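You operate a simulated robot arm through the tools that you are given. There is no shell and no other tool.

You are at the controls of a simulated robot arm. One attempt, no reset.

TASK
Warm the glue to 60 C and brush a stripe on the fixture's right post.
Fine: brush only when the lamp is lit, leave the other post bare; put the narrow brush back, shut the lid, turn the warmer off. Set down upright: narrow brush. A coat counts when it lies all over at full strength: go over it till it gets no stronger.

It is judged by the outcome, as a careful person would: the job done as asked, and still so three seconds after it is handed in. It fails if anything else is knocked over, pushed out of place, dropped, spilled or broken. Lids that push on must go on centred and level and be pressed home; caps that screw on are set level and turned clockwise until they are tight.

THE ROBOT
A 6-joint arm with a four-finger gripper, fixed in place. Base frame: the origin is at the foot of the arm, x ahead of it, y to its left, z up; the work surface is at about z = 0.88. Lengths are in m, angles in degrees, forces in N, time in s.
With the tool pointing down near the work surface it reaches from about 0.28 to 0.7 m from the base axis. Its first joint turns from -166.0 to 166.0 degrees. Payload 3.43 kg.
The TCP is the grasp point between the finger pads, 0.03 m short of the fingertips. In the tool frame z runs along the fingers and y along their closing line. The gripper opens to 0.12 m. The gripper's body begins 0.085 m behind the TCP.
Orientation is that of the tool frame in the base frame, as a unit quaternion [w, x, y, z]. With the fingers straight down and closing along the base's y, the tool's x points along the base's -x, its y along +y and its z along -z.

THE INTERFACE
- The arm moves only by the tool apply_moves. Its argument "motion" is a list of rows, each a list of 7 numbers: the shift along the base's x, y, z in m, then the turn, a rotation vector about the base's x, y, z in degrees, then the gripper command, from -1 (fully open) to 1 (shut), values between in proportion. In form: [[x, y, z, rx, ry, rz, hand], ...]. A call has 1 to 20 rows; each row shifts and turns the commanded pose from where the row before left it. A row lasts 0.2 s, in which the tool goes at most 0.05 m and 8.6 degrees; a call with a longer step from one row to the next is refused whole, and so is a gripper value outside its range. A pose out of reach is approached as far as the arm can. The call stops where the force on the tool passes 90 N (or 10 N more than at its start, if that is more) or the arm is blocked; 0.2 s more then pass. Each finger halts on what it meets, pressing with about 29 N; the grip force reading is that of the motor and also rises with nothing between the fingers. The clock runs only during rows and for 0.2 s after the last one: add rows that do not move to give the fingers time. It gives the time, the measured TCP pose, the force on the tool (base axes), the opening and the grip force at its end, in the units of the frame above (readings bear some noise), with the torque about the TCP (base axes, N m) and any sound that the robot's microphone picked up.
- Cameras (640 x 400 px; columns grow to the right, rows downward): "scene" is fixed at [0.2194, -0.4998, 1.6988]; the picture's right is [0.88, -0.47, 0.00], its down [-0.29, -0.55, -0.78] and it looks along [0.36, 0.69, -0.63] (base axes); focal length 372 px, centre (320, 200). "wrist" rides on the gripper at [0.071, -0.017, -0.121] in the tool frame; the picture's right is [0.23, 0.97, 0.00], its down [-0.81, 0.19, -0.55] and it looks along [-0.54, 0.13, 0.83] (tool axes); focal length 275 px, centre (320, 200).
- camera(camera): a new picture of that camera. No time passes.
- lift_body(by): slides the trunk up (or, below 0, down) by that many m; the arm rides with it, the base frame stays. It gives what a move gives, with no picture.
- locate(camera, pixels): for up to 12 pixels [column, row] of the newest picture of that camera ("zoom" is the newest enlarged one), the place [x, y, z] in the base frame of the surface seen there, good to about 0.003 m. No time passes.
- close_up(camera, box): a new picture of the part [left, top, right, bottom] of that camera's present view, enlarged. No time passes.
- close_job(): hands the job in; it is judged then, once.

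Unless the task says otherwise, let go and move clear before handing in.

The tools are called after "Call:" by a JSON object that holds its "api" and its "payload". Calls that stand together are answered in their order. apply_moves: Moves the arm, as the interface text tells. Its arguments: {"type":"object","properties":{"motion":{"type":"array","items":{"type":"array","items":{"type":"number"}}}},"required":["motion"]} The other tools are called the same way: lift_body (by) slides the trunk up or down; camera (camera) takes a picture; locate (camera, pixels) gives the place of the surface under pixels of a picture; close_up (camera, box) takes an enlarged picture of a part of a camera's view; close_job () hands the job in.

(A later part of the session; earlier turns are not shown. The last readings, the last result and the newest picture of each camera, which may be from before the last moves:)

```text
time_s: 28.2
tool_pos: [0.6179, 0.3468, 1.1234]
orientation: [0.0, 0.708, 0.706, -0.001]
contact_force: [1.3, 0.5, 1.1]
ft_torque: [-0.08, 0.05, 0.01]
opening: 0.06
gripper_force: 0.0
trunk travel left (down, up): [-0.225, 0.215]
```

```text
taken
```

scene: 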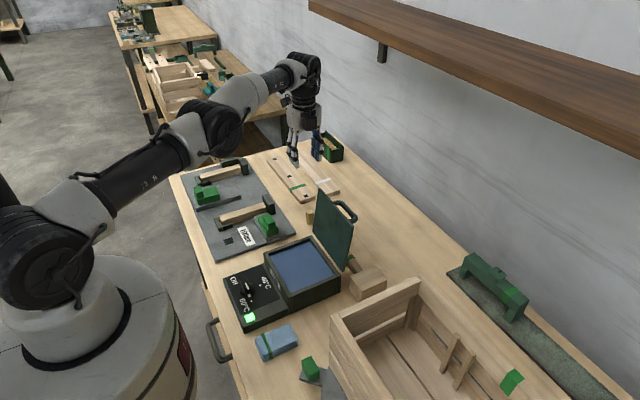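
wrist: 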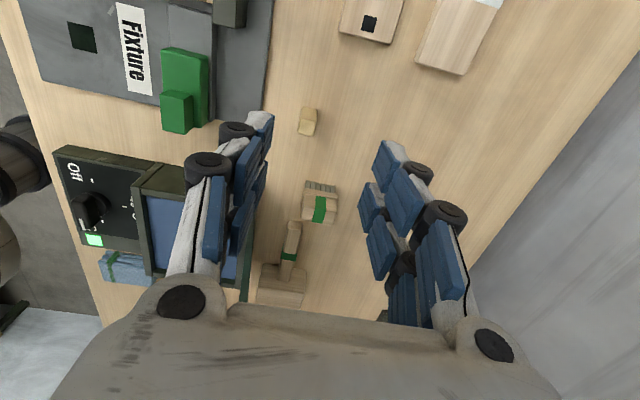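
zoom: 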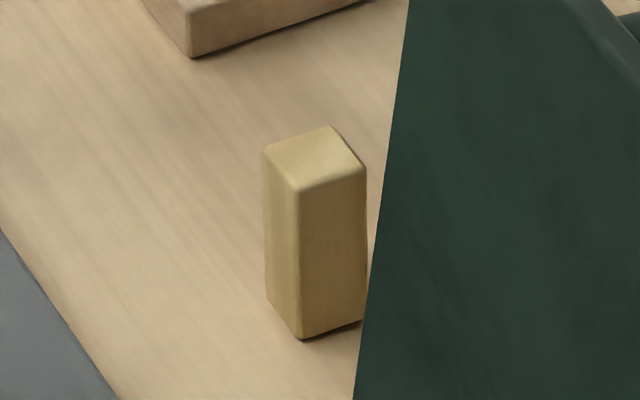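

That tan block is a plain peg, not a brush. I'll raise the hand and look over the −y part of the table for another brush.

Call:
{"api": "apply_moves", "payload": {"motion": [[0, 0, 0.045, 0, 0, 0, 0], [0, 0, 0.045, 0, 0, 0, 0], [-0.015, -0.04, 0.008, 0, 0, 0, 0], [-0.015, -0.04, 0.008, 0, 0, 0, 0], [-0.015, -0.04, 0.008, 0, 0, 0, 0], [-0.015, -0.04, 0.008, 0, 0, 0, 0], [-0.015, -0.04, 0.008, 0, 0, 0, 0], [-0.015, -0.04, 0.008, 0, 0, 0, 0], [-0.015, -0.04, 0.008, 0, 0, 0, 0], [-0.015, -0.04, 0.008, 0, 0, 0, 0], [-0.015, -0.04, 0.008, 0, 0, 0, 0], [-0.015, -0.04, 0.008, 0, 0, 0, 0]]}}

Call:
{"api": "camera", "payload": {"camera": "wrist"}}

```text
time_s: 30.8
tool_pos: [0.6286, 0.2535, 1.2628]
orientation: [-0.001, 0.707, 0.707, -0.001]
contact_force: [0.0, -0.6, -0.2]
ft_torque: [0.01, -0.01, 0.01]
opening: 0.0598
gripper_force: 0.0
out of reach, approached as far as the arm can: row 1, 2, 3, 4, 5, 6, 7, 8, 9, 10, 11, 12
trunk travel left (down, up): [-0.225, 0.215]
```

```text
taken
```

wrist: 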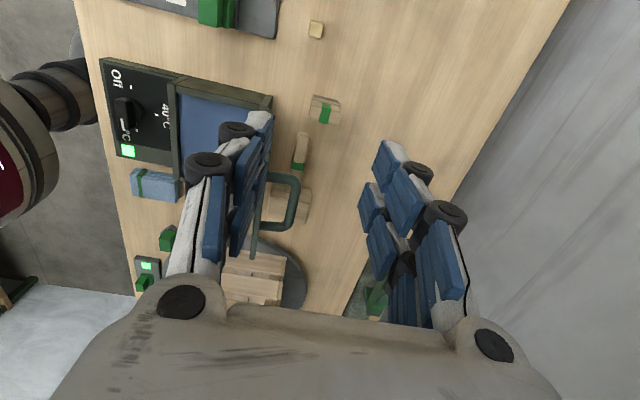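

The arm stayed at its reach limit there (tool now at (0.629, 0.254, 1.263)). I'll pull in toward the base with a few smaller steps and see.

Call:
{"api": "apply_moves", "payload": {"motion": [[-0.03, -0.01, 0, 0, 0, 0, 0], [-0.03, -0.01, 0, 0, 0, 0, 0], [-0.03, -0.01, 0, 0, 0, 0, 0]]}}

```text
time_s: 31.6
tool_pos: [0.6278, 0.2549, 1.2691]
orientation: [0.0, 0.708, 0.707, -0.002]
contact_force: [0.3, 0.7, -0.6]
ft_torque: [0.0, -0.04, -0.02]
opening: 0.0601
gripper_force: 0.1
out of reach, approached as far as the arm can: row 1, 2, 3
trunk travel left (down, up): [-0.225, 0.215]
```

No movement that way. I'll test a step downward and see how the arm responds.

Call:
{"api": "apply_moves", "payload": {"motion": [[0, 0, -0.03, 0, 0, 0, 0], [0, 0, -0.03, 0, 0, 0, 0]]}}

Call:
{"api": "camera", "payload": {"camera": "scene"}}

```text
time_s: 32.2
tool_pos: [0.6434, 0.2605, 1.2127]
orientation: [-0.001, 0.708, 0.706, -0.001]
contact_force: [-0.2, -0.1, 0.4]
ft_torque: [0.0, 0.02, 0.02]
opening: 0.06
gripper_force: 0.1
out of reach, approached as far as the arm can: row 1, 2
trunk travel left (down, up): [-0.225, 0.215]
```

```text
taken
```

scene: 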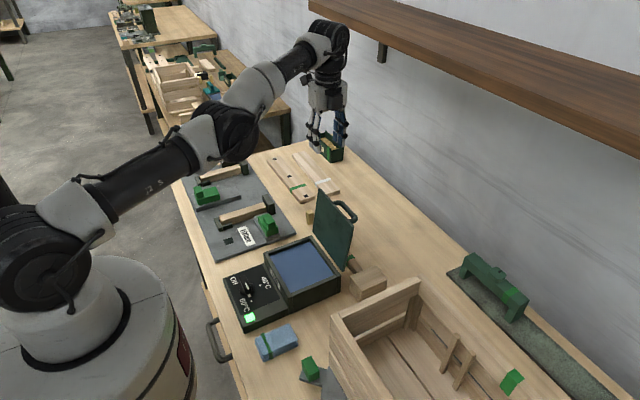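

The arm slides along its reach limit, as if the commanded pose were still out beyond it. I'll probe with one small sideways step.

Call:
{"api": "apply_moves", "payload": {"motion": [[0, -0.02, 0, 0, 0, 0, 0], [0, 0, 0, 0, 0, 0, 0]]}}

Call:
{"api": "apply_moves", "payload": {"motion": [[0, 0, -0.04, 0, 0, 0, 0], [0, 0, 0, 0, 0, 0, 0]]}}

```text
time_s: 32.8
tool_pos: [0.6487, 0.2438, 1.2143]
orientation: [0.0, 0.707, 0.707, -0.001]
contact_force: [0.7, -0.5, 0.2]
ft_torque: [0.0, -0.02, 0.03]
opening: 0.06
gripper_force: 0.1
out of reach, approached as far as the arm can: row 1
trunk travel left (down, up): [-0.225, 0.215]
```

```text
time_s: 33.4
tool_pos: [0.6553, 0.2456, 1.1761]
orientation: [-0.001, 0.707, 0.707, 0.0]
contact_force: [-0.2, -0.7, 0.2]
ft_torque: [0.02, 0.01, 0.02]
opening: 0.0601
gripper_force: 0.0
out of reach, approached as far as the arm can: row 1
trunk travel left (down, up): [-0.225, 0.215]
```

The response is consistent with a commanded target slightly outside the reach. I'll step inwards along −x in small moves and watch.

Call:
{"api": "apply_moves", "payload": {"motion": [[-0.04, -0.015, 0, 0, 0, 0, 0], [0, 0, 0, 0, 0, 0, 0]]}}

Call:
{"api": "apply_moves", "payload": {"motion": [[-0.04, -0.015, 0, 0, 0, 0, 0], [0, 0, 0, 0, 0, 0, 0]]}}

```text
time_s: 34.0
tool_pos: [0.6555, 0.245, 1.1747]
orientation: [0.0, 0.707, 0.707, -0.001]
contact_force: [0.0, 0.3, 0.7]
ft_torque: [-0.02, 0.03, 0.02]
opening: 0.0601
gripper_force: 0.1
out of reach, approached as far as the arm can: row 1
trunk travel left (down, up): [-0.225, 0.215]
```

```text
time_s: 34.6
tool_pos: [0.6551, 0.2465, 1.1752]
orientation: [0.0, 0.707, 0.707, -0.001]
contact_force: [0.1, 0.7, 0.6]
ft_torque: [0.03, 0.01, -0.02]
opening: 0.0602
gripper_force: 0.1
out of reach, approached as far as the arm can: row 1
trunk travel left (down, up): [-0.225, 0.215]
```

Inward steps give no motion, but sideways and downward ones do. I'll try downward steps, combined with inward ones, to bend the elbow off its straight position.

Call:
{"api": "apply_moves", "payload": {"motion": [[0, 0.0, -0.03, 0, 0, 0, 0], [0, 0, -0.03, 0, 0, 0, 0], [0, 0, 0, 0, 0, 0, 0]]}}

Call:
{"api": "apply_moves", "payload": {"motion": [[-0.01, 0.0, 0, 0, 0, 0, 0], [-0.01, 0, 0, 0, 0, 0, 0], [0, 0, 0, 0, 0, 0, 0]]}}

```text
time_s: 35.4
tool_pos: [0.6622, 0.2477, 1.1158]
orientation: [0.0, 0.707, 0.707, 0.0]
contact_force: [0.1, 0.1, -0.6]
ft_torque: [-0.01, 0.0, -0.03]
opening: 0.0602
gripper_force: 0.0
out of reach, approached as far as the arm can: row 1, 2
trunk travel left (down, up): [-0.225, 0.215]
```

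```text
time_s: 36.2
tool_pos: [0.6586, 0.255, 1.1171]
orientation: [-0.001, 0.707, 0.707, -0.002]
contact_force: [-0.1, -0.5, 0.0]
ft_torque: [0.01, -0.01, 0.0]
opening: 0.06
gripper_force: 0.1
out of reach, approached as far as the arm can: row 1, 2
trunk travel left (down, up): [-0.225, 0.215]
```

Tangential steps work but radial ones don't, so the elbow is locked exactly straight (singular). I'll break out with a single row that tilts the fingertips inward 8° and shifts inward 48 mm together, which makes the elbow bend the natural way.

Call:
{"api": "apply_moves", "payload": {"motion": [[-0.0448, -0.0172, 0, -2.87, 7.46, 0, 0], [0, 0, 0, 0, 0, 0, 0]]}}

Call:
{"api": "camera", "payload": {"camera": "scene"}}

```text
time_s: 36.8
tool_pos: [0.6265, 0.2435, 1.1177]
orientation: [-0.029, 0.705, 0.706, -0.066]
contact_force: [0.5, -0.2, 0.1]
ft_torque: [-0.01, 0.0, 0.03]
opening: 0.0602
gripper_force: 0.0
out of reach, approached as far as the arm can: row 1
trunk travel left (down, up): [-0.225, 0.215]
```

```text
taken
```

scene: 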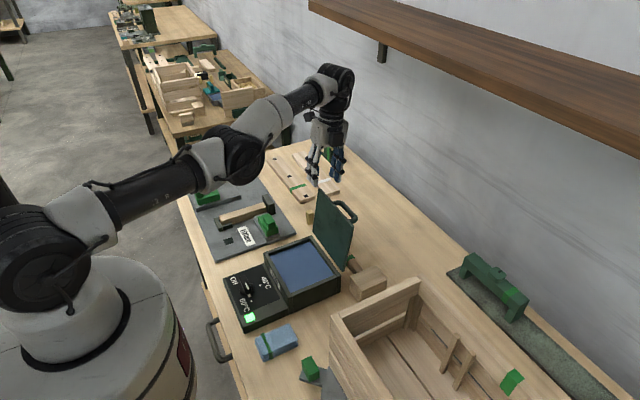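

The wrist itself still did not come inward. I'll try again with a smaller tilt and the full inward shift, so that the wrist target lies well inside the reach.

Call:
{"api": "apply_moves", "payload": {"motion": [[-0.0448, -0.0172, 0, -1.08, 2.8, 0, 0], [0, 0, 0, 0, 0, 0, 0]]}}

```text
time_s: 37.4
tool_pos: [0.6233, 0.2422, 1.1186]
orientation: [-0.032, 0.705, 0.705, -0.071]
contact_force: [0.9, 0.0, -0.6]
ft_torque: [-0.02, 0.0, 0.01]
opening: 0.06
gripper_force: 0.1
out of reach, approached as far as the arm can: row 1
trunk travel left (down, up): [-0.225, 0.215]
```

Still held. I'll look closely at the arm's shape to see how the elbow lies.

Call:
{"api": "close_up", "payload": {"camera": "scene", "box": [0, 40, 380, 300]}}

```text
1.54 times, centred on (190, 170) of scene
```

zoom: 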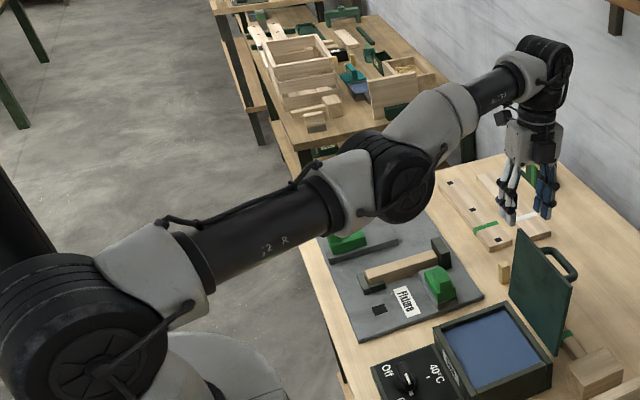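

The elbow looks straight or slightly past straight. I'll first push outward (bringing it to dead straight), then immediately tilt inward with an inward shift so it folds the natural way.

Call:
{"api": "apply_moves", "payload": {"motion": [[0.0448, 0.0172, 0, 0, 0, 0, 0], [-0.0448, -0.0172, 0, -2.87, 7.46, 0, 0], [-0.0448, -0.0172, 0, 0, 0, 0, 0]]}}

```text
time_s: 38.2
tool_pos: [0.5812, 0.2241, 1.1581]
orientation: [-0.069, 0.696, 0.697, -0.157]
contact_force: [1.2, 0.6, 0.2]
ft_torque: [-0.01, 0.06, 0.01]
opening: 0.0598
gripper_force: 0.1
out of reach, approached as far as the arm can: row 1, 2, 3
trunk travel left (down, up): [-0.225, 0.215]
```

It moved inward and up with more tilt, but still flags. I'll try a plain inward step now.

Call:
{"api": "apply_moves", "payload": {"motion": [[-0.03, -0.0115, 0, 0, 0, 0, 0], [0, 0, 0, 0, 0, 0, 0]]}}

```text
time_s: 38.8
tool_pos: [0.5794, 0.2243, 1.1617]
orientation: [-0.068, 0.697, 0.697, -0.155]
contact_force: [0.0, -0.7, -0.8]
ft_torque: [0.04, -0.03, 0.03]
opening: 0.0601
gripper_force: 0.0
out of reach, approached as far as the arm can: row 1
trunk travel left (down, up): [-0.225, 0.215]
```

Working back from the tilt, the wrist is now farther out than before, so the elbow had folded the wrong way and is limited there. I'll push outward several rows to bring it fully straight.

Call:
{"api": "apply_moves", "payload": {"motion": [[0.0448, 0.0172, 0, 0, 0, 0, 0], [0.0448, 0.0172, 0, 0, 0, 0, 0], [0.0448, 0.0172, 0, 0, 0, 0, 0], [0, 0, 0, 0, 0, 0, 0]]}}

Call:
{"api": "close_up", "payload": {"camera": "scene", "box": [0, 40, 380, 300]}}

```text
time_s: 39.8
tool_pos: [0.5833, 0.2262, 1.164]
orientation: [-0.067, 0.697, 0.698, -0.151]
contact_force: [-0.5, -0.2, -0.3]
ft_torque: [0.0, 0.04, -0.01]
opening: 0.0599
gripper_force: 0.1
out of reach, approached as far as the arm can: row 1, 2, 3
trunk travel left (down, up): [-0.225, 0.215]
```

```text
1.54 times, centred on (190, 170) of scene
```

zoom: 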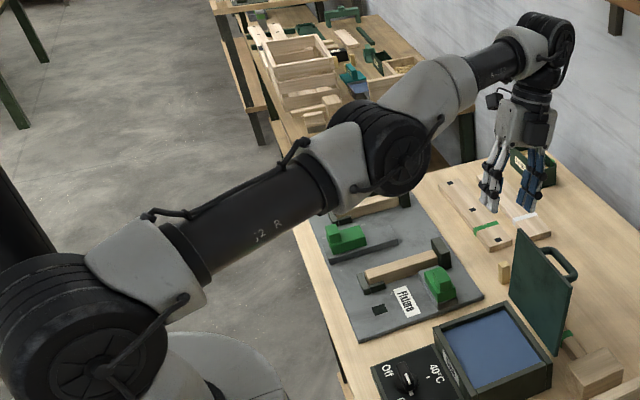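

Now both arm links look exactly in line. I'll apply the tilt-inward plus inward-shift row from here, followed by two inward steps.

Call:
{"api": "apply_moves", "payload": {"motion": [[-0.0448, -0.0172, 0, -2.9, 7.5, 0, 0], [-0.0448, -0.0172, 0, 0, 0, 0, 0], [-0.0448, -0.0172, 0, 0, 0, 0, 0]]}}

Call:
{"api": "close_up", "payload": {"camera": "scene", "box": [0, 40, 380, 300]}}

```text
time_s: 40.6
tool_pos: [0.4651, 0.1779, 1.1577]
orientation: [-0.092, 0.688, 0.689, -0.21]
contact_force: [-0.7, -0.3, 0.0]
ft_torque: [0.03, -0.1, -0.01]
opening: 0.0601
gripper_force: 0.1
out of reach, approached as far as the arm can: row 1
trunk travel left (down, up): [-0.225, 0.215]
```

```text
1.54 times, centred on (190, 170) of scene
```

zoom: 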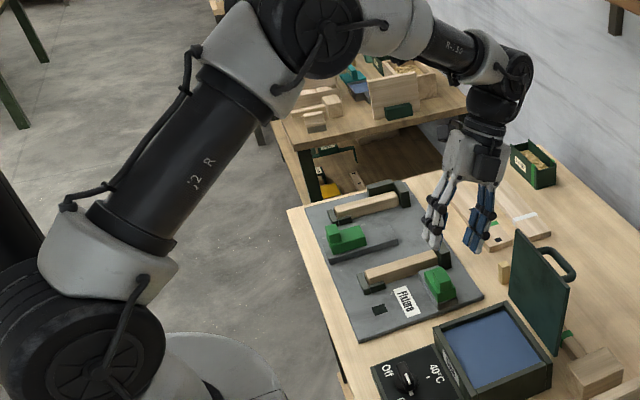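

The elbow is now folded up normally and the arm responds. I'll undo the 26.5° tilt to bring the tool vertical again.

Call:
{"api": "apply_moves", "payload": {"motion": [[0, 0, 0.01, 2.38, -6.18, 0, 0], [0, 0, 0.01, 2.38, -6.18, 0, 0], [0, 0, 0.01, 2.38, -6.18, 0, 0], [0, 0, 0.01, 2.38, -6.18, 0, 0], [0, 0, 0, 0, 0, 0, 0]]}}

Call:
{"api": "close_up", "payload": {"camera": "scene", "box": [220, 160, 420, 340]}}

```text
time_s: 41.8
tool_pos: [0.4649, 0.1791, 1.1955]
orientation: [-0.001, 0.707, 0.707, -0.003]
contact_force: [-0.3, -1.1, -0.5]
ft_torque: [0.02, -0.04, 0.0]
opening: 0.06
gripper_force: 0.0
trunk travel left (down, up): [-0.225, 0.215]
```

```text
2.22 times, centred on (320, 250) of scene
```

zoom: 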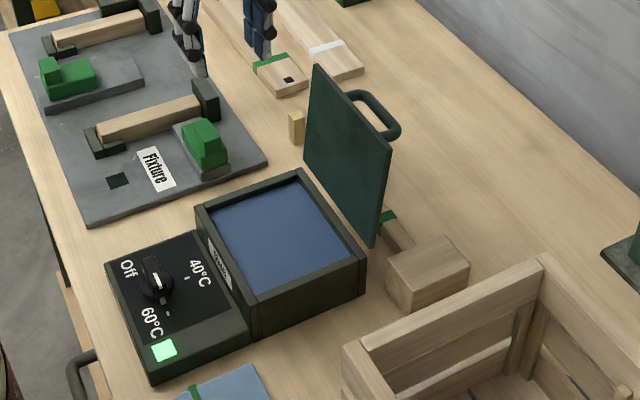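

Recovered, with the tool vertical and nothing disturbed. Now I'll look at the −y part of the table, keeping well within reach.

Call:
{"api": "apply_moves", "payload": {"motion": [[0, -0.03, 0.02, 0, 0, 0, 0], [0, -0.035, 0.02, 0, 0, 0, 0], [0, -0.04, 0.015, 0, 0, 0, 0], [0, -0.04, 0, 0, 0, 0, 0], [0, -0.04, 0, 0, 0, 0, 0], [0, -0.04, 0, 0, 0, 0, 0], [0, -0.04, 0, 0, 0, 0, 0], [0, 0, 0, 0, 0, 0, 0]]}}

Call:
{"api": "camera", "payload": {"camera": "wrist"}}

```text
time_s: 43.6
tool_pos: [0.4663, -0.0861, 1.2491]
orientation: [-0.001, 0.707, 0.707, -0.004]
contact_force: [0.2, -0.4, 0.2]
ft_torque: [-0.01, -0.03, 0.02]
opening: 0.0601
gripper_force: 0.1
trunk travel left (down, up): [-0.225, 0.215]
```

```text
taken
```

wrist: 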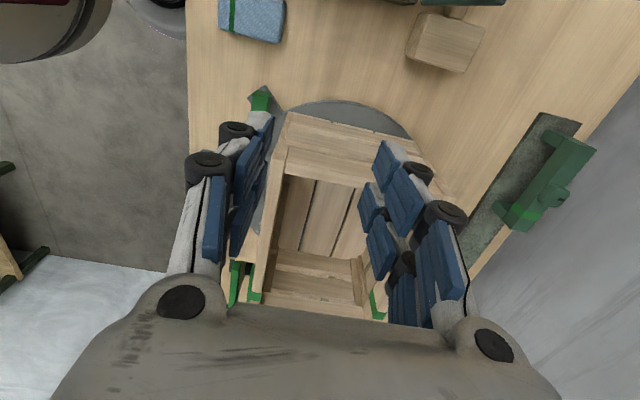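

No brush in that area. I'll check the remaining spots – the bin with the label and the fixture details – in the scene camera.

Call:
{"api": "close_up", "payload": {"camera": "scene", "box": [250, 120, 350, 200]}}

Call:
{"api": "close_up", "payload": {"camera": "scene", "box": [175, 150, 275, 260]}}

Call:
{"api": "close_up", "payload": {"camera": "scene", "box": [210, 190, 300, 250]}}

```text
5.00 times, centred on (300, 160) of scene
```

zoom: 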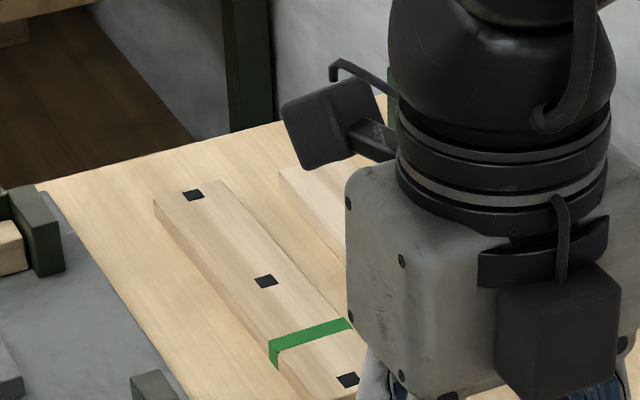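

```text
3.64 times, centred on (225, 205) of scene
```

zoom: 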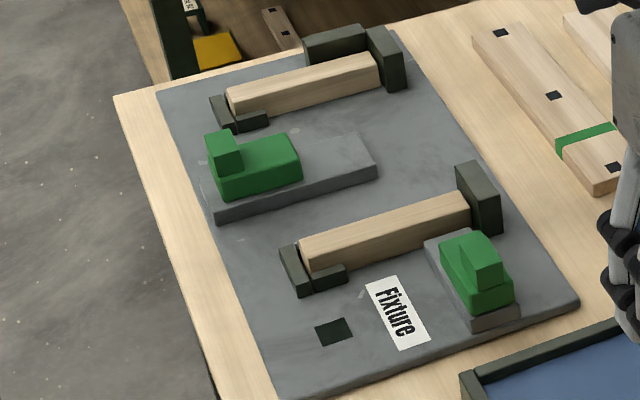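

```text
6.67 times, centred on (255, 220) of scene
```

zoom: 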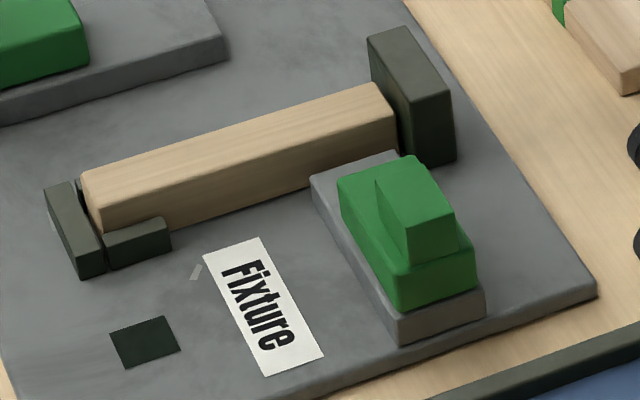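

The right post is the beam nearest the "Fixture" label's right side (lower y). I'll locate its top face corners, the stops around it, and the clamp.

Call:
{"api": "locate", "payload": {"camera": "zoom", "pixels": [[85, 175], [108, 205], [376, 88], [393, 120], [240, 145], [400, 145], [105, 230], [300, 165], [415, 50], [60, 200], [140, 230], [420, 190]]}}

Call:
{"api": "locate", "payload": {"camera": "scene", "pixels": [[281, 240], [300, 270], [320, 285], [310, 255], [270, 265], [300, 238], [318, 235], [340, 225], [352, 212]]}}

```text
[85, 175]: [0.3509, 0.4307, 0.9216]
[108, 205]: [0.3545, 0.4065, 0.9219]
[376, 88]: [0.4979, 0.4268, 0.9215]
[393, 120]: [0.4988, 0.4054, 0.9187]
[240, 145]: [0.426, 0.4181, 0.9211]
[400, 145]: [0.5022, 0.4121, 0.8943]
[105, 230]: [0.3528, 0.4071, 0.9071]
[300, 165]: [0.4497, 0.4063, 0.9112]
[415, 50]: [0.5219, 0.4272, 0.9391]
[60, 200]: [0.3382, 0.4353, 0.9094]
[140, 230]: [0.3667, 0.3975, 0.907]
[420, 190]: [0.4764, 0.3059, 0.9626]
```

```text
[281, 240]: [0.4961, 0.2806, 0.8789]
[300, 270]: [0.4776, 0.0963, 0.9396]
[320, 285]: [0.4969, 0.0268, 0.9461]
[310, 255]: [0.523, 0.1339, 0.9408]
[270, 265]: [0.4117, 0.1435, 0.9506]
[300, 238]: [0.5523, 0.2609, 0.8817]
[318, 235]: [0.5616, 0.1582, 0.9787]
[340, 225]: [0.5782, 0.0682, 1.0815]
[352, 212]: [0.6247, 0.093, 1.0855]
```

The post's top face spans x 0.351–0.50, y 0.406–0.430 at z≈0.921, and the glue surface is at z≈0.940. Before committing to the bristled block as the narrow brush, I'll check the last unseen part of the table at more negative y.

Call:
{"api": "apply_moves", "payload": {"motion": [[0, -0.045, 0, 0, 0, 0, 0], [0, -0.045, 0, 0, 0, 0, 0], [0, -0.045, 0, 0, 0, 0, 0], [0, -0.045, 0, 0, 0, 0, 0], [0, 0, 0, 0, 0, 0, 0]]}}

Call:
{"api": "camera", "payload": {"camera": "wrist"}}

Call:
{"api": "close_up", "payload": {"camera": "scene", "box": [270, 110, 370, 240]}}

```text
time_s: 44.8
tool_pos: [0.4661, -0.2658, 1.2518]
orientation: [-0.002, 0.707, 0.707, -0.004]
contact_force: [0.6, 1.2, -0.2]
ft_torque: [-0.01, -0.02, 0.02]
opening: 0.0601
gripper_force: 0.0
trunk travel left (down, up): [-0.225, 0.215]
```

```text
taken
```

wrist: 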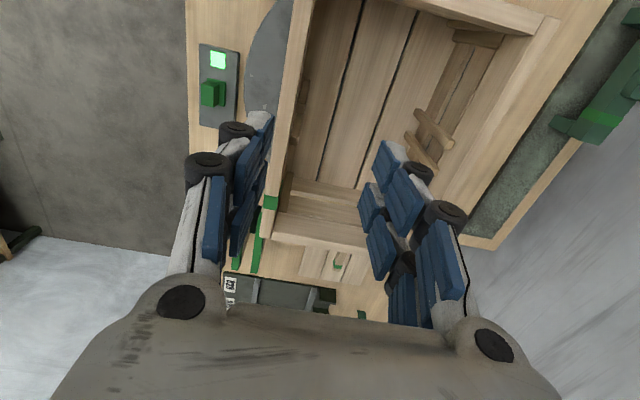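

```text
3.08 times, centred on (320, 175) of scene
```

zoom: 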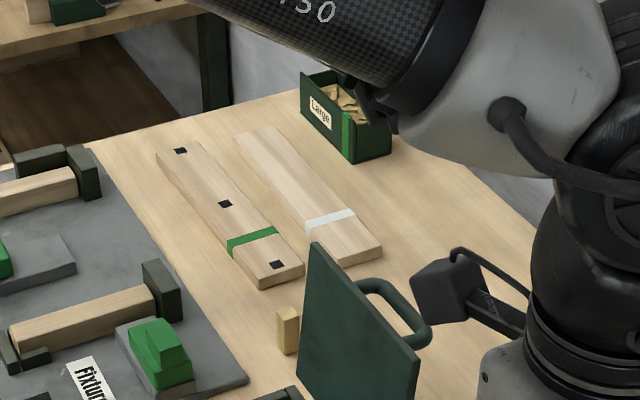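

Further along −y there are more things near wrist px (220–400, 240–330), including labelled trays. I'll zoom in on them.

Call:
{"api": "close_up", "payload": {"camera": "wrist", "box": [210, 220, 400, 330]}}

Call:
{"api": "locate", "payload": {"camera": "wrist", "pixels": [[310, 262], [335, 262], [340, 268], [280, 292], [230, 285], [325, 295], [362, 315], [270, 203], [240, 245]]}}

```text
3.37 times, centred on (305, 275) of wrist
```

zoom: 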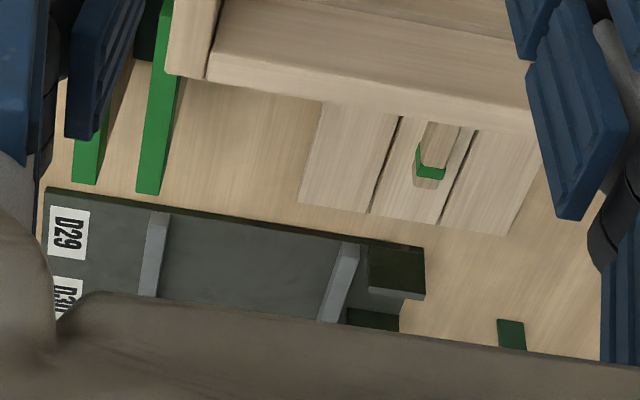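

```text
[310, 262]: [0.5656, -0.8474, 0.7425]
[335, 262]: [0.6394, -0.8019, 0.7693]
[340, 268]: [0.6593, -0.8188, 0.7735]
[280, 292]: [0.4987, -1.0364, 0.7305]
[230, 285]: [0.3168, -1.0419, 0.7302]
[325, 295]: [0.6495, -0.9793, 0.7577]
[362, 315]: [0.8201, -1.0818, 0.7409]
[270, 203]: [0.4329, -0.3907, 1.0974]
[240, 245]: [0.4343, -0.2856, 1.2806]
```

Those are on a different, lower bench out of reach, so the bristled block behind the lid is the only brush here. I'll go back over to its +y side, staying within reach, for a close look before grasping.

Call:
{"api": "apply_moves", "payload": {"motion": [[0, 0.045, 0, 0, 0, 0, 0], [0, 0.045, 0, 0, 0, 0, 0], [0, 0.045, 0, 0, 0, 0, 0], [0, 0.045, 0, 0, 0, 0, 0], [0, 0.045, 0, 0, 0, 0, 0], [0, 0.045, 0, 0, 0, 0, 0], [0, 0.045, 0, 0, 0, 0, 0], [0, 0.045, 0, 0, 0, 0, 0], [0, 0.045, 0, 0, 0, 0, 0], [0, 0.045, 0, 0, 0, 0, 0], [0, 0.045, 0, 0, 0, 0, 0], [0, 0.045, 0, 0, 0, 0, 0], [0.02, 0.03, -0.02, 0, 0, 0, 0], [0.03, 0, -0.03, 0, 0, 0, 0], [0.03, 0, -0.03, 0, 0, 0, 0], [0.03, 0, -0.03, 0, 0, 0, 0], [0.02, 0, -0.02, 0, 0, 0, 0]]}}

Call:
{"api": "camera", "payload": {"camera": "wrist"}}

Call:
{"api": "camera", "payload": {"camera": "scene"}}

```text
time_s: 48.4
tool_pos: [0.5939, 0.3042, 1.1203]
orientation: [-0.001, 0.707, 0.707, -0.004]
contact_force: [-0.8, -0.3, -0.8]
ft_torque: [0.0, 0.02, -0.04]
opening: 0.0599
gripper_force: 0.0
trunk travel left (down, up): [-0.225, 0.215]
```

```text
taken
```

wrist: 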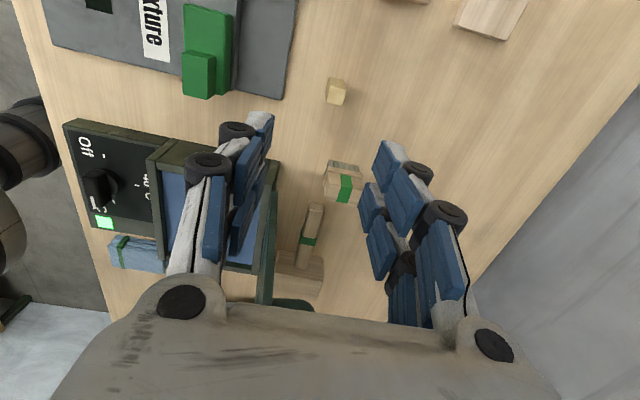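

```text
taken
```

scene: 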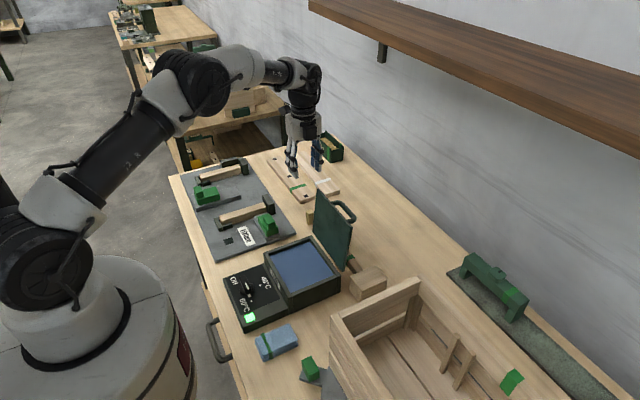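

The arm is in place, and the brush is at wrist px (342,180). I'll zoom in and locate its edges.

Call:
{"api": "close_up", "payload": {"camera": "wrist", "box": [310, 150, 374, 214]}}

```text
6.25 times, centred on (342, 182) of wrist
```

zoom: 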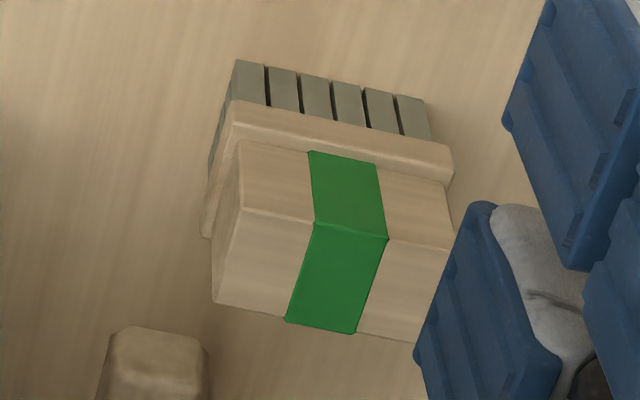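

Call:
{"api": "locate", "payload": {"camera": "zoom", "pixels": [[243, 212], [445, 245], [220, 298], [408, 335], [240, 148], [445, 185], [238, 105], [450, 150], [238, 65], [420, 105], [350, 280], [205, 225]]}}

```text
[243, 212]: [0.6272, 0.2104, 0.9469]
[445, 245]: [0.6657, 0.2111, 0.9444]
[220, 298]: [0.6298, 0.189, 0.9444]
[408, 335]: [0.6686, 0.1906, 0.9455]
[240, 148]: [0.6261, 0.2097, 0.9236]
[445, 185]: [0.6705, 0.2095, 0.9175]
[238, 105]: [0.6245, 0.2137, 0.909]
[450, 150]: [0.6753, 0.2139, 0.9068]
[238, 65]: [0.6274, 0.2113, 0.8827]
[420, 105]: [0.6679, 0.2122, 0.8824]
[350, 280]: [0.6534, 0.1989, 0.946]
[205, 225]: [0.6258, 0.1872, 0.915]
```

The handle block spans x 0.627–0.669, y 0.188–0.211, z 0.915–0.946, with a collar below it. I'll position above it at about (0.650, 0.205), with the hand opened to about 80 mm and staying clear of the lid's edge at y≈0.189.

Call:
{"api": "apply_moves", "payload": {"motion": [[0.0187, -0.033, -0.005, 0, 0, 0, -0.33], [0.0187, -0.033, -0.005, 0, 0, 0, -0.33], [0.0187, -0.033, -0.005, 0, 0, 0, -0.33], [0, 0, 0, 0, 0, 0, -0.33]]}}

Call:
{"api": "camera", "payload": {"camera": "wrist"}}

Call:
{"api": "close_up", "payload": {"camera": "scene", "box": [260, 140, 380, 280]}}

```text
time_s: 49.4
tool_pos: [0.6502, 0.2064, 1.1061]
orientation: [-0.003, 0.707, 0.707, -0.005]
contact_force: [0.6, 0.3, -0.1]
ft_torque: [0.01, 0.0, -0.02]
opening: 0.0795
gripper_force: 0.2
trunk travel left (down, up): [-0.225, 0.215]
```

```text
taken
```

wrist: 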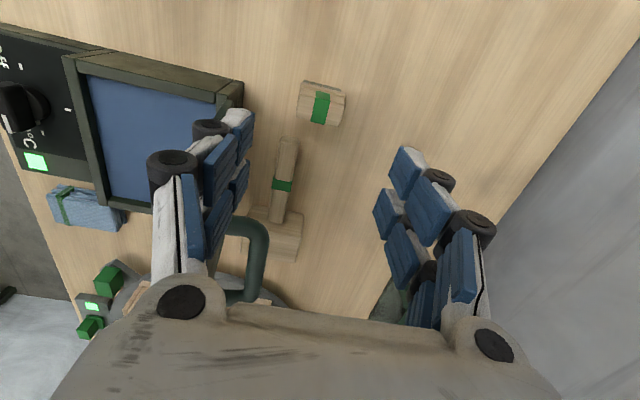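

```text
2.86 times, centred on (320, 210) of scene
```

zoom: 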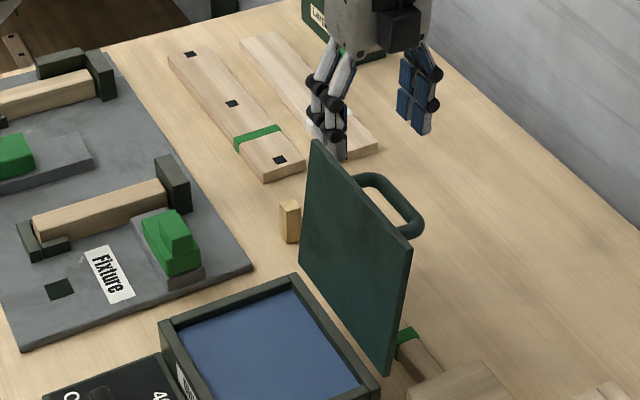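

The hand is above the brush and the lit lamp is visible at wrist px (36,160). I'll trim the leftover 0.7° tilt and descend part-way, watching the clearance to the lid.

Call:
{"api": "apply_moves", "payload": {"motion": [[0, -0.001, -0.02, 0.25, -0.6, 0, -0.33], [0, 0, -0.025, 0, 0, 0, -0.33], [0, 0, -0.025, 0, 0, 0, -0.33], [0, 0, 0, 0, 0, 0, -0.33]]}}

Call:
{"api": "camera", "payload": {"camera": "wrist"}}

Call:
{"api": "close_up", "payload": {"camera": "scene", "box": [280, 160, 380, 260]}}

```text
time_s: 50.4
tool_pos: [0.6505, 0.2055, 1.0345]
orientation: [0.0, 0.708, 0.706, 0.002]
contact_force: [0.3, -0.4, 0.4]
ft_torque: [0.0, 0.03, 0.01]
opening: 0.0797
gripper_force: 0.1
trunk travel left (down, up): [-0.225, 0.215]
```

```text
taken
```

wrist: 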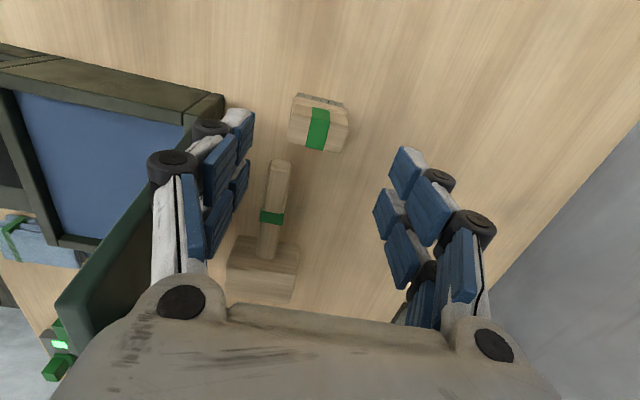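

```text
4.00 times, centred on (330, 210) of scene
```

zoom: 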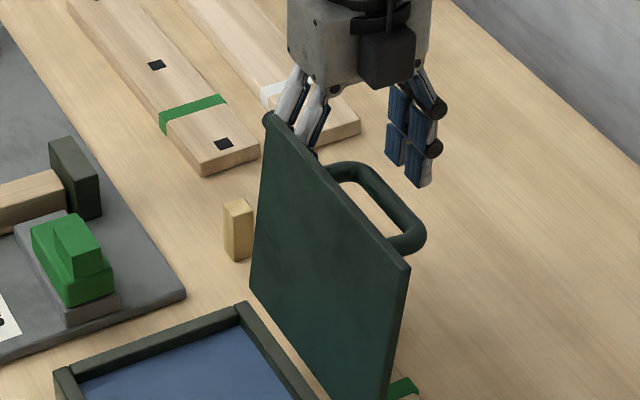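

Let me check where the lid's nearest edge actually is before descending further.

Call:
{"api": "locate", "payload": {"camera": "wrist", "pixels": [[62, 300], [85, 335], [90, 270], [150, 200], [75, 300], [140, 240], [298, 125], [340, 128], [318, 130]]}}

Call:
{"api": "locate", "payload": {"camera": "scene", "pixels": [[317, 191], [318, 194], [336, 206], [350, 221], [372, 212], [345, 202]]}}

```text
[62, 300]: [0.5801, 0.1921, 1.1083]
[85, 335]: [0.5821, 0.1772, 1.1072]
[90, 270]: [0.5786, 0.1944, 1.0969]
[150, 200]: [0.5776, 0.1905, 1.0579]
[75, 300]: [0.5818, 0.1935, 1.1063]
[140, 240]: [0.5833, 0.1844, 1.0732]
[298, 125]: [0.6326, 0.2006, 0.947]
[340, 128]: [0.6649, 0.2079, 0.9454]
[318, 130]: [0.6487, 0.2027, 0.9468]
```

```text
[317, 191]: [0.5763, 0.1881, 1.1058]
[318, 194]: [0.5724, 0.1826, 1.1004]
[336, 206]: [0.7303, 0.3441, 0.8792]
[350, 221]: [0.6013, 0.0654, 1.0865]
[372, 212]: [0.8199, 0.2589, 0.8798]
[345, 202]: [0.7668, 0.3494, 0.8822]
```

The lid's outer top edge is at x≈0.58, leaving about 7 mm of clearance in x plus the y gap. I'll descend to the grasp height.

Call:
{"api": "apply_moves", "payload": {"motion": [[0, -0.0005, -0.03, 0, 0, 0, -0.33], [0, 0, -0.03, 0, 0, 0, -0.33], [0, 0, -0.016, 0, 0, 0, -0.33], [0, 0, -0.009, 0, 0, 0, -0.33], [0, 0, 0, 0, 0, 0, -0.33]]}}

Call:
{"api": "camera", "payload": {"camera": "wrist"}}

```text
time_s: 51.6
tool_pos: [0.6518, 0.2039, 0.9508]
orientation: [0.0, 0.707, 0.707, 0.001]
contact_force: [-0.8, -0.8, 0.1]
ft_torque: [0.01, 0.03, 0.01]
opening: 0.0798
gripper_force: 0.1
trunk travel left (down, up): [-0.225, 0.215]
```

```text
taken
```

wrist: 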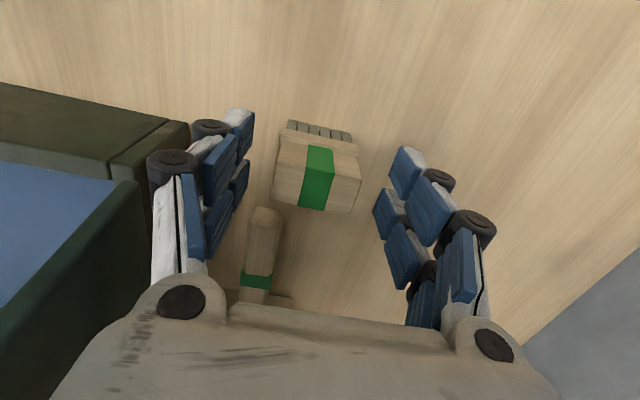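

The brush sits between the fingers. I'll centre 2 mm in x and close on the handle.

Call:
{"api": "apply_moves", "payload": {"motion": [[-0.002, 0, -0.001, 0, 0, 0, -0.1], [0, 0, 0, 0, 0, 0, 0.2], [0, 0, 0, 0, 0, 0, 1], [0, 0, 0, 0, 0, 0, 1], [0, 0, 0, 0, 0, 0, 1]]}}

Call:
{"api": "camera", "payload": {"camera": "wrist"}}

```text
time_s: 52.8
tool_pos: [0.6492, 0.204, 0.949]
orientation: [0.0, 0.707, 0.707, 0.0]
contact_force: [0.6, 0.5, 1.1]
ft_torque: [-0.02, -0.02, 0.0]
opening: 0.0453
gripper_force: 28.9
trunk travel left (down, up): [-0.225, 0.215]
```

```text
taken
```

wrist: 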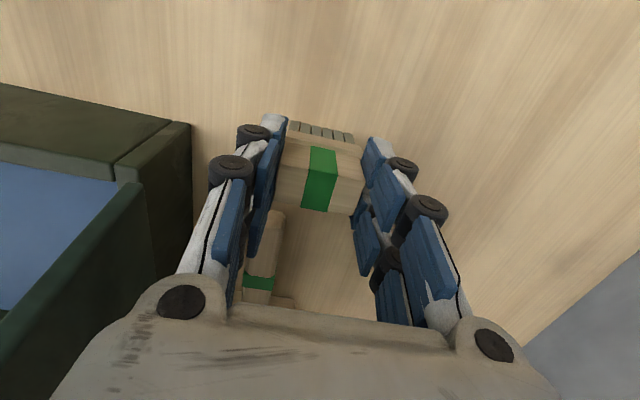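

The brush is gripped at the handle (opening 0.045) at (0.649, 0.204, 0.949). I'll lift it a little, check, then take it +y around the lid rather than over it.

Call:
{"api": "apply_moves", "payload": {"motion": [[0, 0, 0.01, 0, 0, 0, 1], [0, 0, 0.015, 0, 0, 0, 1], [0, 0, 0.015, 0, 0, 0, 1], [0, 0.015, 0.005, 0, 0, 0, 1], [0, 0.015, 0.005, 0, 0, 0, 1], [0, 0, 0, 0, 0, 0, 1]]}}

Call:
{"api": "camera", "payload": {"camera": "wrist"}}

```text
time_s: 54.2
tool_pos: [0.6489, 0.2359, 0.9997]
orientation: [0.0, 0.707, 0.707, 0.0]
contact_force: [0.0, -0.2, -2.1]
ft_torque: [-0.03, 0.02, 0.01]
opening: 0.0452
gripper_force: 28.9
trunk travel left (down, up): [-0.225, 0.215]
```

```text
taken
```

wrist: 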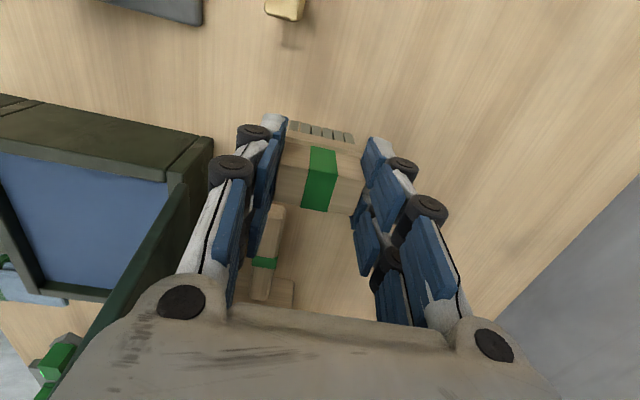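

The brush is held securely. I'll move it inward to about (0.50, 0.28, 1.10) clear of the lid while turning the tool back to 0°.

Call:
{"api": "apply_moves", "payload": {"motion": [[-0.026, 0.009, 0.02, 0, 0, 0, 1], [-0.026, 0.009, 0.02, 0, 0, 0, 1], [-0.026, 0.009, 0.02, 0, 0, 0, 1], [-0.026, 0.009, 0.02, 0, 0, 0, 1], [-0.026, 0.009, 0.02, 0, 0, 0, 1], [-0.01, 0, 0, 0, 0, 8.1818, 1], [-0.01, 0, 0, 0, 0, 8.1818, 1], [0, 0, 0, 0, 0, 8.1818, 1], [0, 0, 0, 0, 0, 8.1818, 1], [0, 0, 0, 0, 0, 8.1818, 1], [0, 0, 0, 0, 0, 8.1818, 1], [0, 0, 0, 0, 0, 8.1818, 1], [0, 0, 0, 0, 0, 8.1818, 1], [0, 0, 0, 0, 0, 8.1818, 1], [0, 0, 0, 0, 0, 8.1818, 1], [0, 0, 0, 0, 0, 8.182, 1], [0, 0, 0, 0, 0, 0, 1]]}}

Call:
{"api": "camera", "payload": {"camera": "scene"}}

Call:
{"api": "camera", "payload": {"camera": "wrist"}}

```text
time_s: 57.8
tool_pos: [0.5, 0.2802, 1.0997]
orientation: [-0.001, -0.001, 1.0, 0.001]
contact_force: [-0.1, 0.0, -1.5]
ft_torque: [0.0, 0.0, 0.0]
opening: 0.0454
gripper_force: 29.1
trunk travel left (down, up): [-0.225, 0.215]
```

```text
taken
```

scene: 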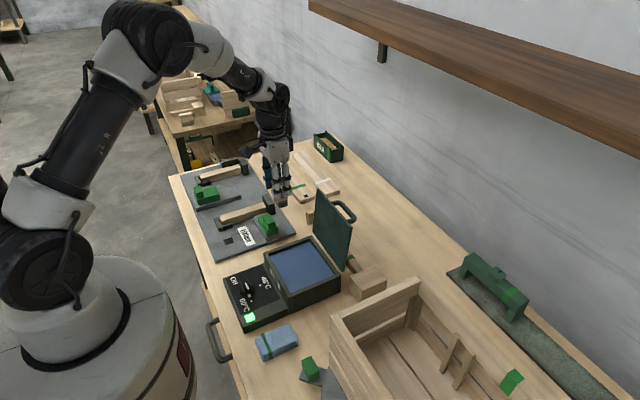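

```text
taken
```

wrist: 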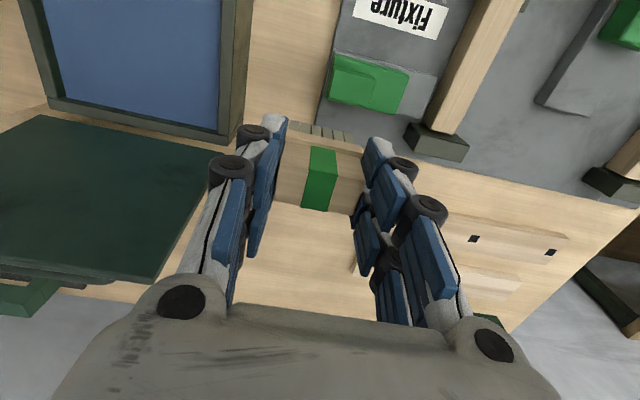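

The brush is now oriented with its width along y, and the lamp is still lit (scene px (250,317)). I'll move over the glue tank.

Call:
{"api": "apply_moves", "payload": {"motion": [[-0.004, -0.035, 0, 0, 0, 0, 1], [-0.004, -0.035, 0, 0, 0, 0, 1], [-0.004, -0.035, 0, 0, 0, 0, 1], [-0.004, -0.035, 0, 0, 0, 0, 1], [-0.004, -0.034, 0, 0, 0, 0, 1], [0, 0, -0.03, 0, 0, 0, 1], [0, 0, -0.03, 0, 0, 0, 1], [0, 0, 0, 0, 0, 0, 1]]}}

Call:
{"api": "close_up", "payload": {"camera": "scene", "box": [220, 200, 360, 340]}}

Call:
{"api": "camera", "payload": {"camera": "wrist"}}

```text
time_s: 59.6
tool_pos: [0.4787, 0.1052, 1.0394]
orientation: [0.0, -0.001, 1.0, 0.001]
contact_force: [0.1, 0.5, -0.7]
ft_torque: [0.02, -0.02, 0.0]
opening: 0.0455
gripper_force: 28.9
trunk travel left (down, up): [-0.225, 0.215]
```

```text
2.86 times, centred on (290, 270) of scene
```

zoom: 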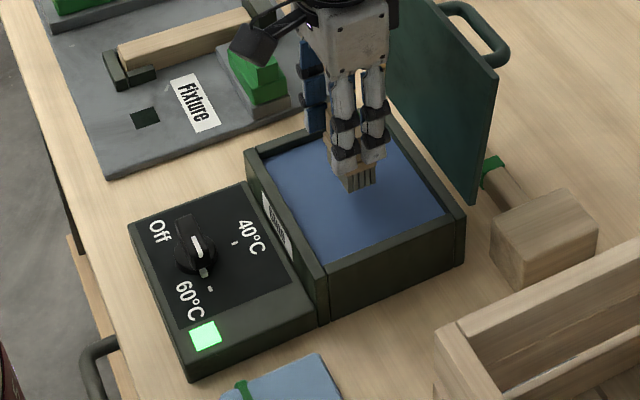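

```text
taken
```

wrist: 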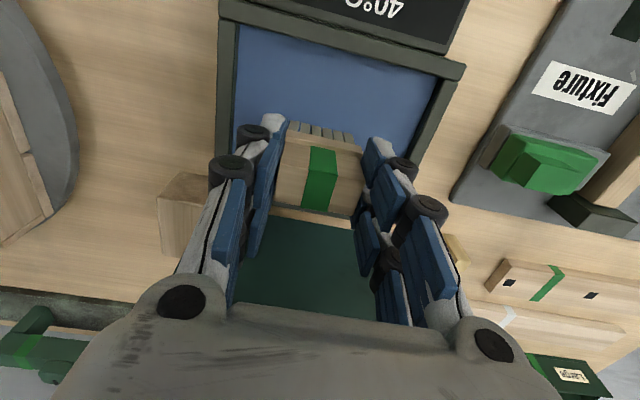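

The bristles are over the glue and the lamp glows green. I'll lower the bristles about 10 mm into the glue (surface z≈0.940).

Call:
{"api": "apply_moves", "payload": {"motion": [[0, 0, -0.02, 0, 0, 0, 1], [0, 0, -0.012, 0, 0, 0, 1], [0, 0, -0.009, 0, 0, 0, 1], [0, 0, 0, 0, 0, 0, 1], [0, 0, 0, 0, 0, 0, 1], [0, 0, 0, 0, 0, 0, 1]]}}

Call:
{"api": "close_up", "payload": {"camera": "scene", "box": [250, 210, 350, 310]}}

```text
time_s: 61.0
tool_pos: [0.4797, 0.1052, 1.0057]
orientation: [0.007, 0.0, 1.0, 0.002]
contact_force: [-1.4, -0.8, 71.8]
ft_torque: [-0.42, 0.17, 0.0]
opening: 0.0453
gripper_force: 29.2
trunk travel left (down, up): [-0.225, 0.215]
```

```text
4.00 times, centred on (300, 260) of scene
```

zoom: 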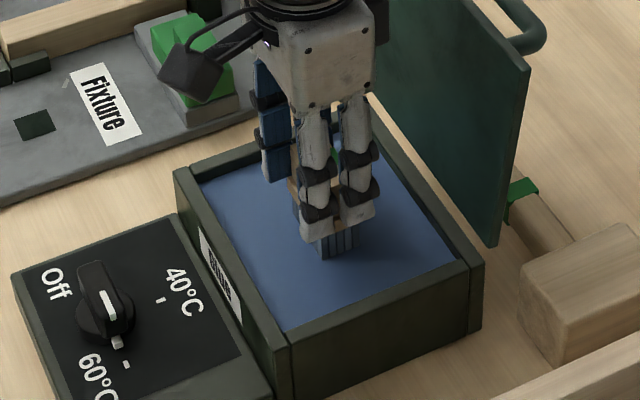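

The glue acts as a firm surface (72 N up), and the bristles have turned bluish. I'll back off at once to a light touch.

Call:
{"api": "apply_moves", "payload": {"motion": [[0, 0, 0.006, 0, 0, 0, 1], [0, 0, 0, 0, 0, 0, 1]]}}

Call:
{"api": "close_up", "payload": {"camera": "scene", "box": [270, 230, 330, 290]}}

Call:
{"api": "camera", "payload": {"camera": "wrist"}}

```text
time_s: 61.6
tool_pos: [0.4796, 0.1059, 1.0048]
orientation: [0.002, 0.0, 1.0, 0.002]
contact_force: [7.5, 1.8, 27.2]
ft_torque: [-0.08, -0.73, 0.03]
opening: 0.0454
gripper_force: 29.3
trunk travel left (down, up): [-0.225, 0.215]
```

```text
6.67 times, centred on (300, 260) of scene
```

zoom: 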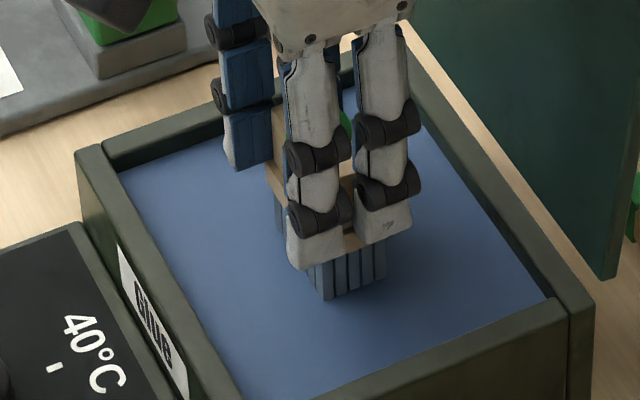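

```text
taken
```

wrist: 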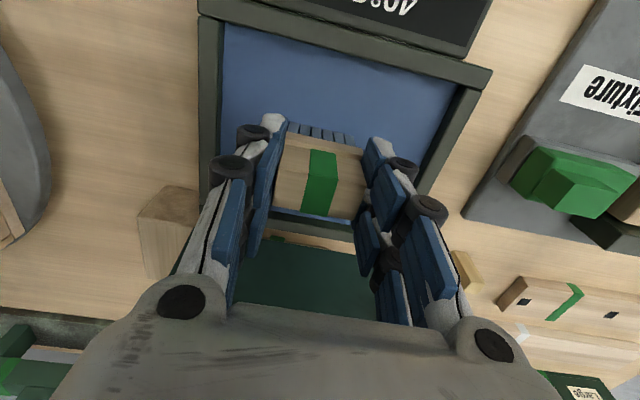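

The bristles are loaded blue. I'll ease up and lift clear to check the brush's seating in the grip.

Call:
{"api": "apply_moves", "payload": {"motion": [[0, 0, 0.003, 0, 0, 0, 1], [0, 0, 0, 0, 0, 0, 1], [0, 0, 0.01, 0, 0, 0, 1], [0, 0, 0.02, 0, 0, 0, 1], [0, 0, 0.03, 0, 0, 0, 1], [0, 0, 0, 0, 0, 0, 1]]}}

Call:
{"api": "close_up", "payload": {"camera": "scene", "box": [260, 190, 340, 270]}}

Call:
{"api": "close_up", "payload": {"camera": "wrist", "box": [240, 90, 400, 250]}}

Call:
{"api": "close_up", "payload": {"camera": "scene", "box": [220, 260, 300, 340]}}

```text
time_s: 63.0
tool_pos: [0.4788, 0.1042, 1.0667]
orientation: [-0.001, 0.0, 1.0, 0.001]
contact_force: [0.1, 0.7, -1.3]
ft_torque: [0.0, 0.01, -0.02]
opening: 0.0452
gripper_force: 29.3
trunk travel left (down, up): [-0.225, 0.215]
```

```text
5.00 times, centred on (300, 230) of scene
```

zoom: 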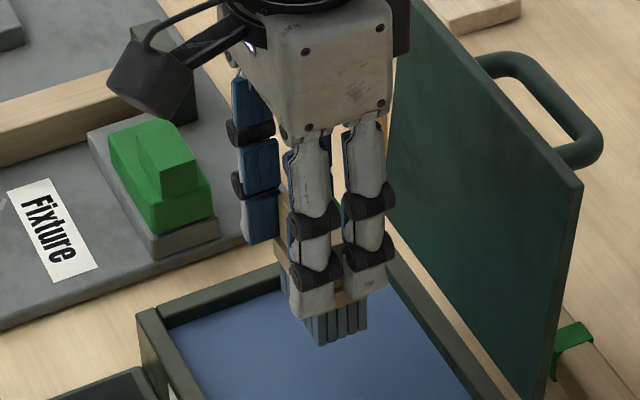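

```text
2.50 times, centred on (320, 170) of wrist
```

zoom: 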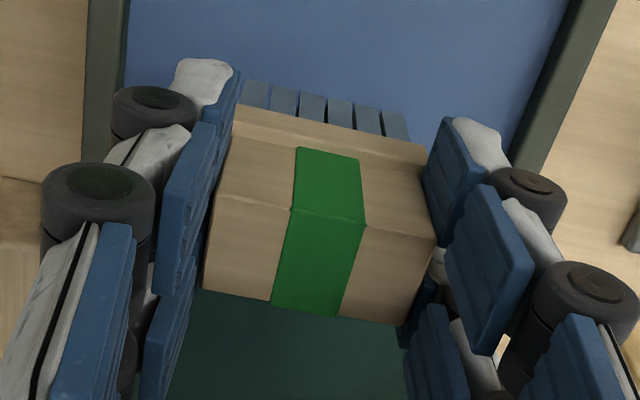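

```text
5.00 times, centred on (260, 300) of scene
```

zoom: 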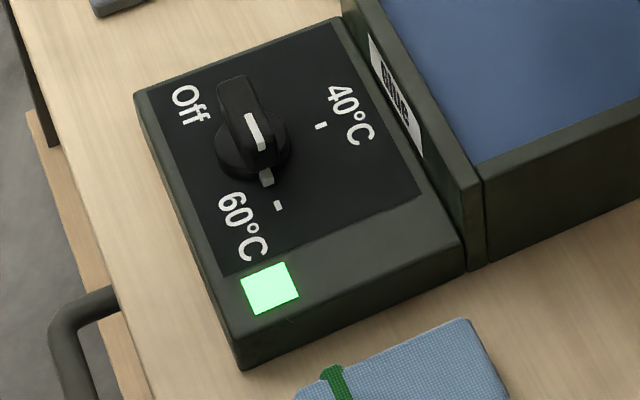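

The bristles are evenly blue, the brush sits straight in the grip, and the lamp is lit. I'll carry it to above the near end of the right post (y≈0.418).

Call:
{"api": "apply_moves", "payload": {"motion": [[-0.005, 0.039, 0.005, 0, 0, 0, 1], [-0.005, 0.039, 0, 0, 0, 0, 1], [-0.005, 0.039, 0, 0, 0, 0, 1], [-0.005, 0.039, 0, 0, 0, 0, 1], [-0.005, 0.039, 0, 0, 0, 0, 1], [-0.005, 0.039, 0, 0, 0, 0, 1], [-0.01, 0.039, 0, 0, 0, 0, 1], [-0.01, 0.042, 0, 0, 0, 0, 1], [-0.01, 0, 0, 0, 0, 0, 1], [0, 0, -0.03, 0, 0, 0, 1], [0, 0, 0, 0, 0, 0, 1]]}}

Call:
{"api": "camera", "payload": {"camera": "wrist"}}

Call:
{"api": "close_up", "payload": {"camera": "scene", "box": [190, 150, 310, 260]}}

```text
time_s: 65.4
tool_pos: [0.4186, 0.4198, 1.043]
orientation: [0.001, 0.0, 1.0, 0.001]
contact_force: [0.6, 0.0, -0.5]
ft_torque: [0.01, -0.03, 0.0]
opening: 0.0456
gripper_force: 28.6
trunk travel left (down, up): [-0.225, 0.215]
```

```text
taken
```

wrist: 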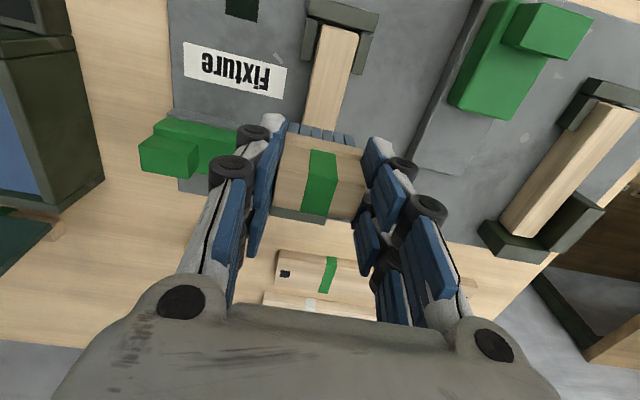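

```text
3.64 times, centred on (250, 205) of scene
```

zoom: 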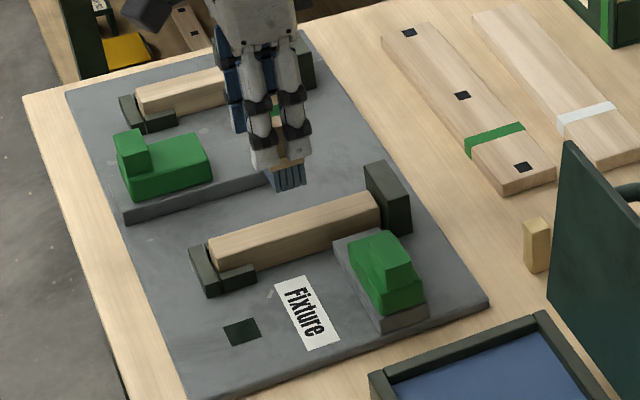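

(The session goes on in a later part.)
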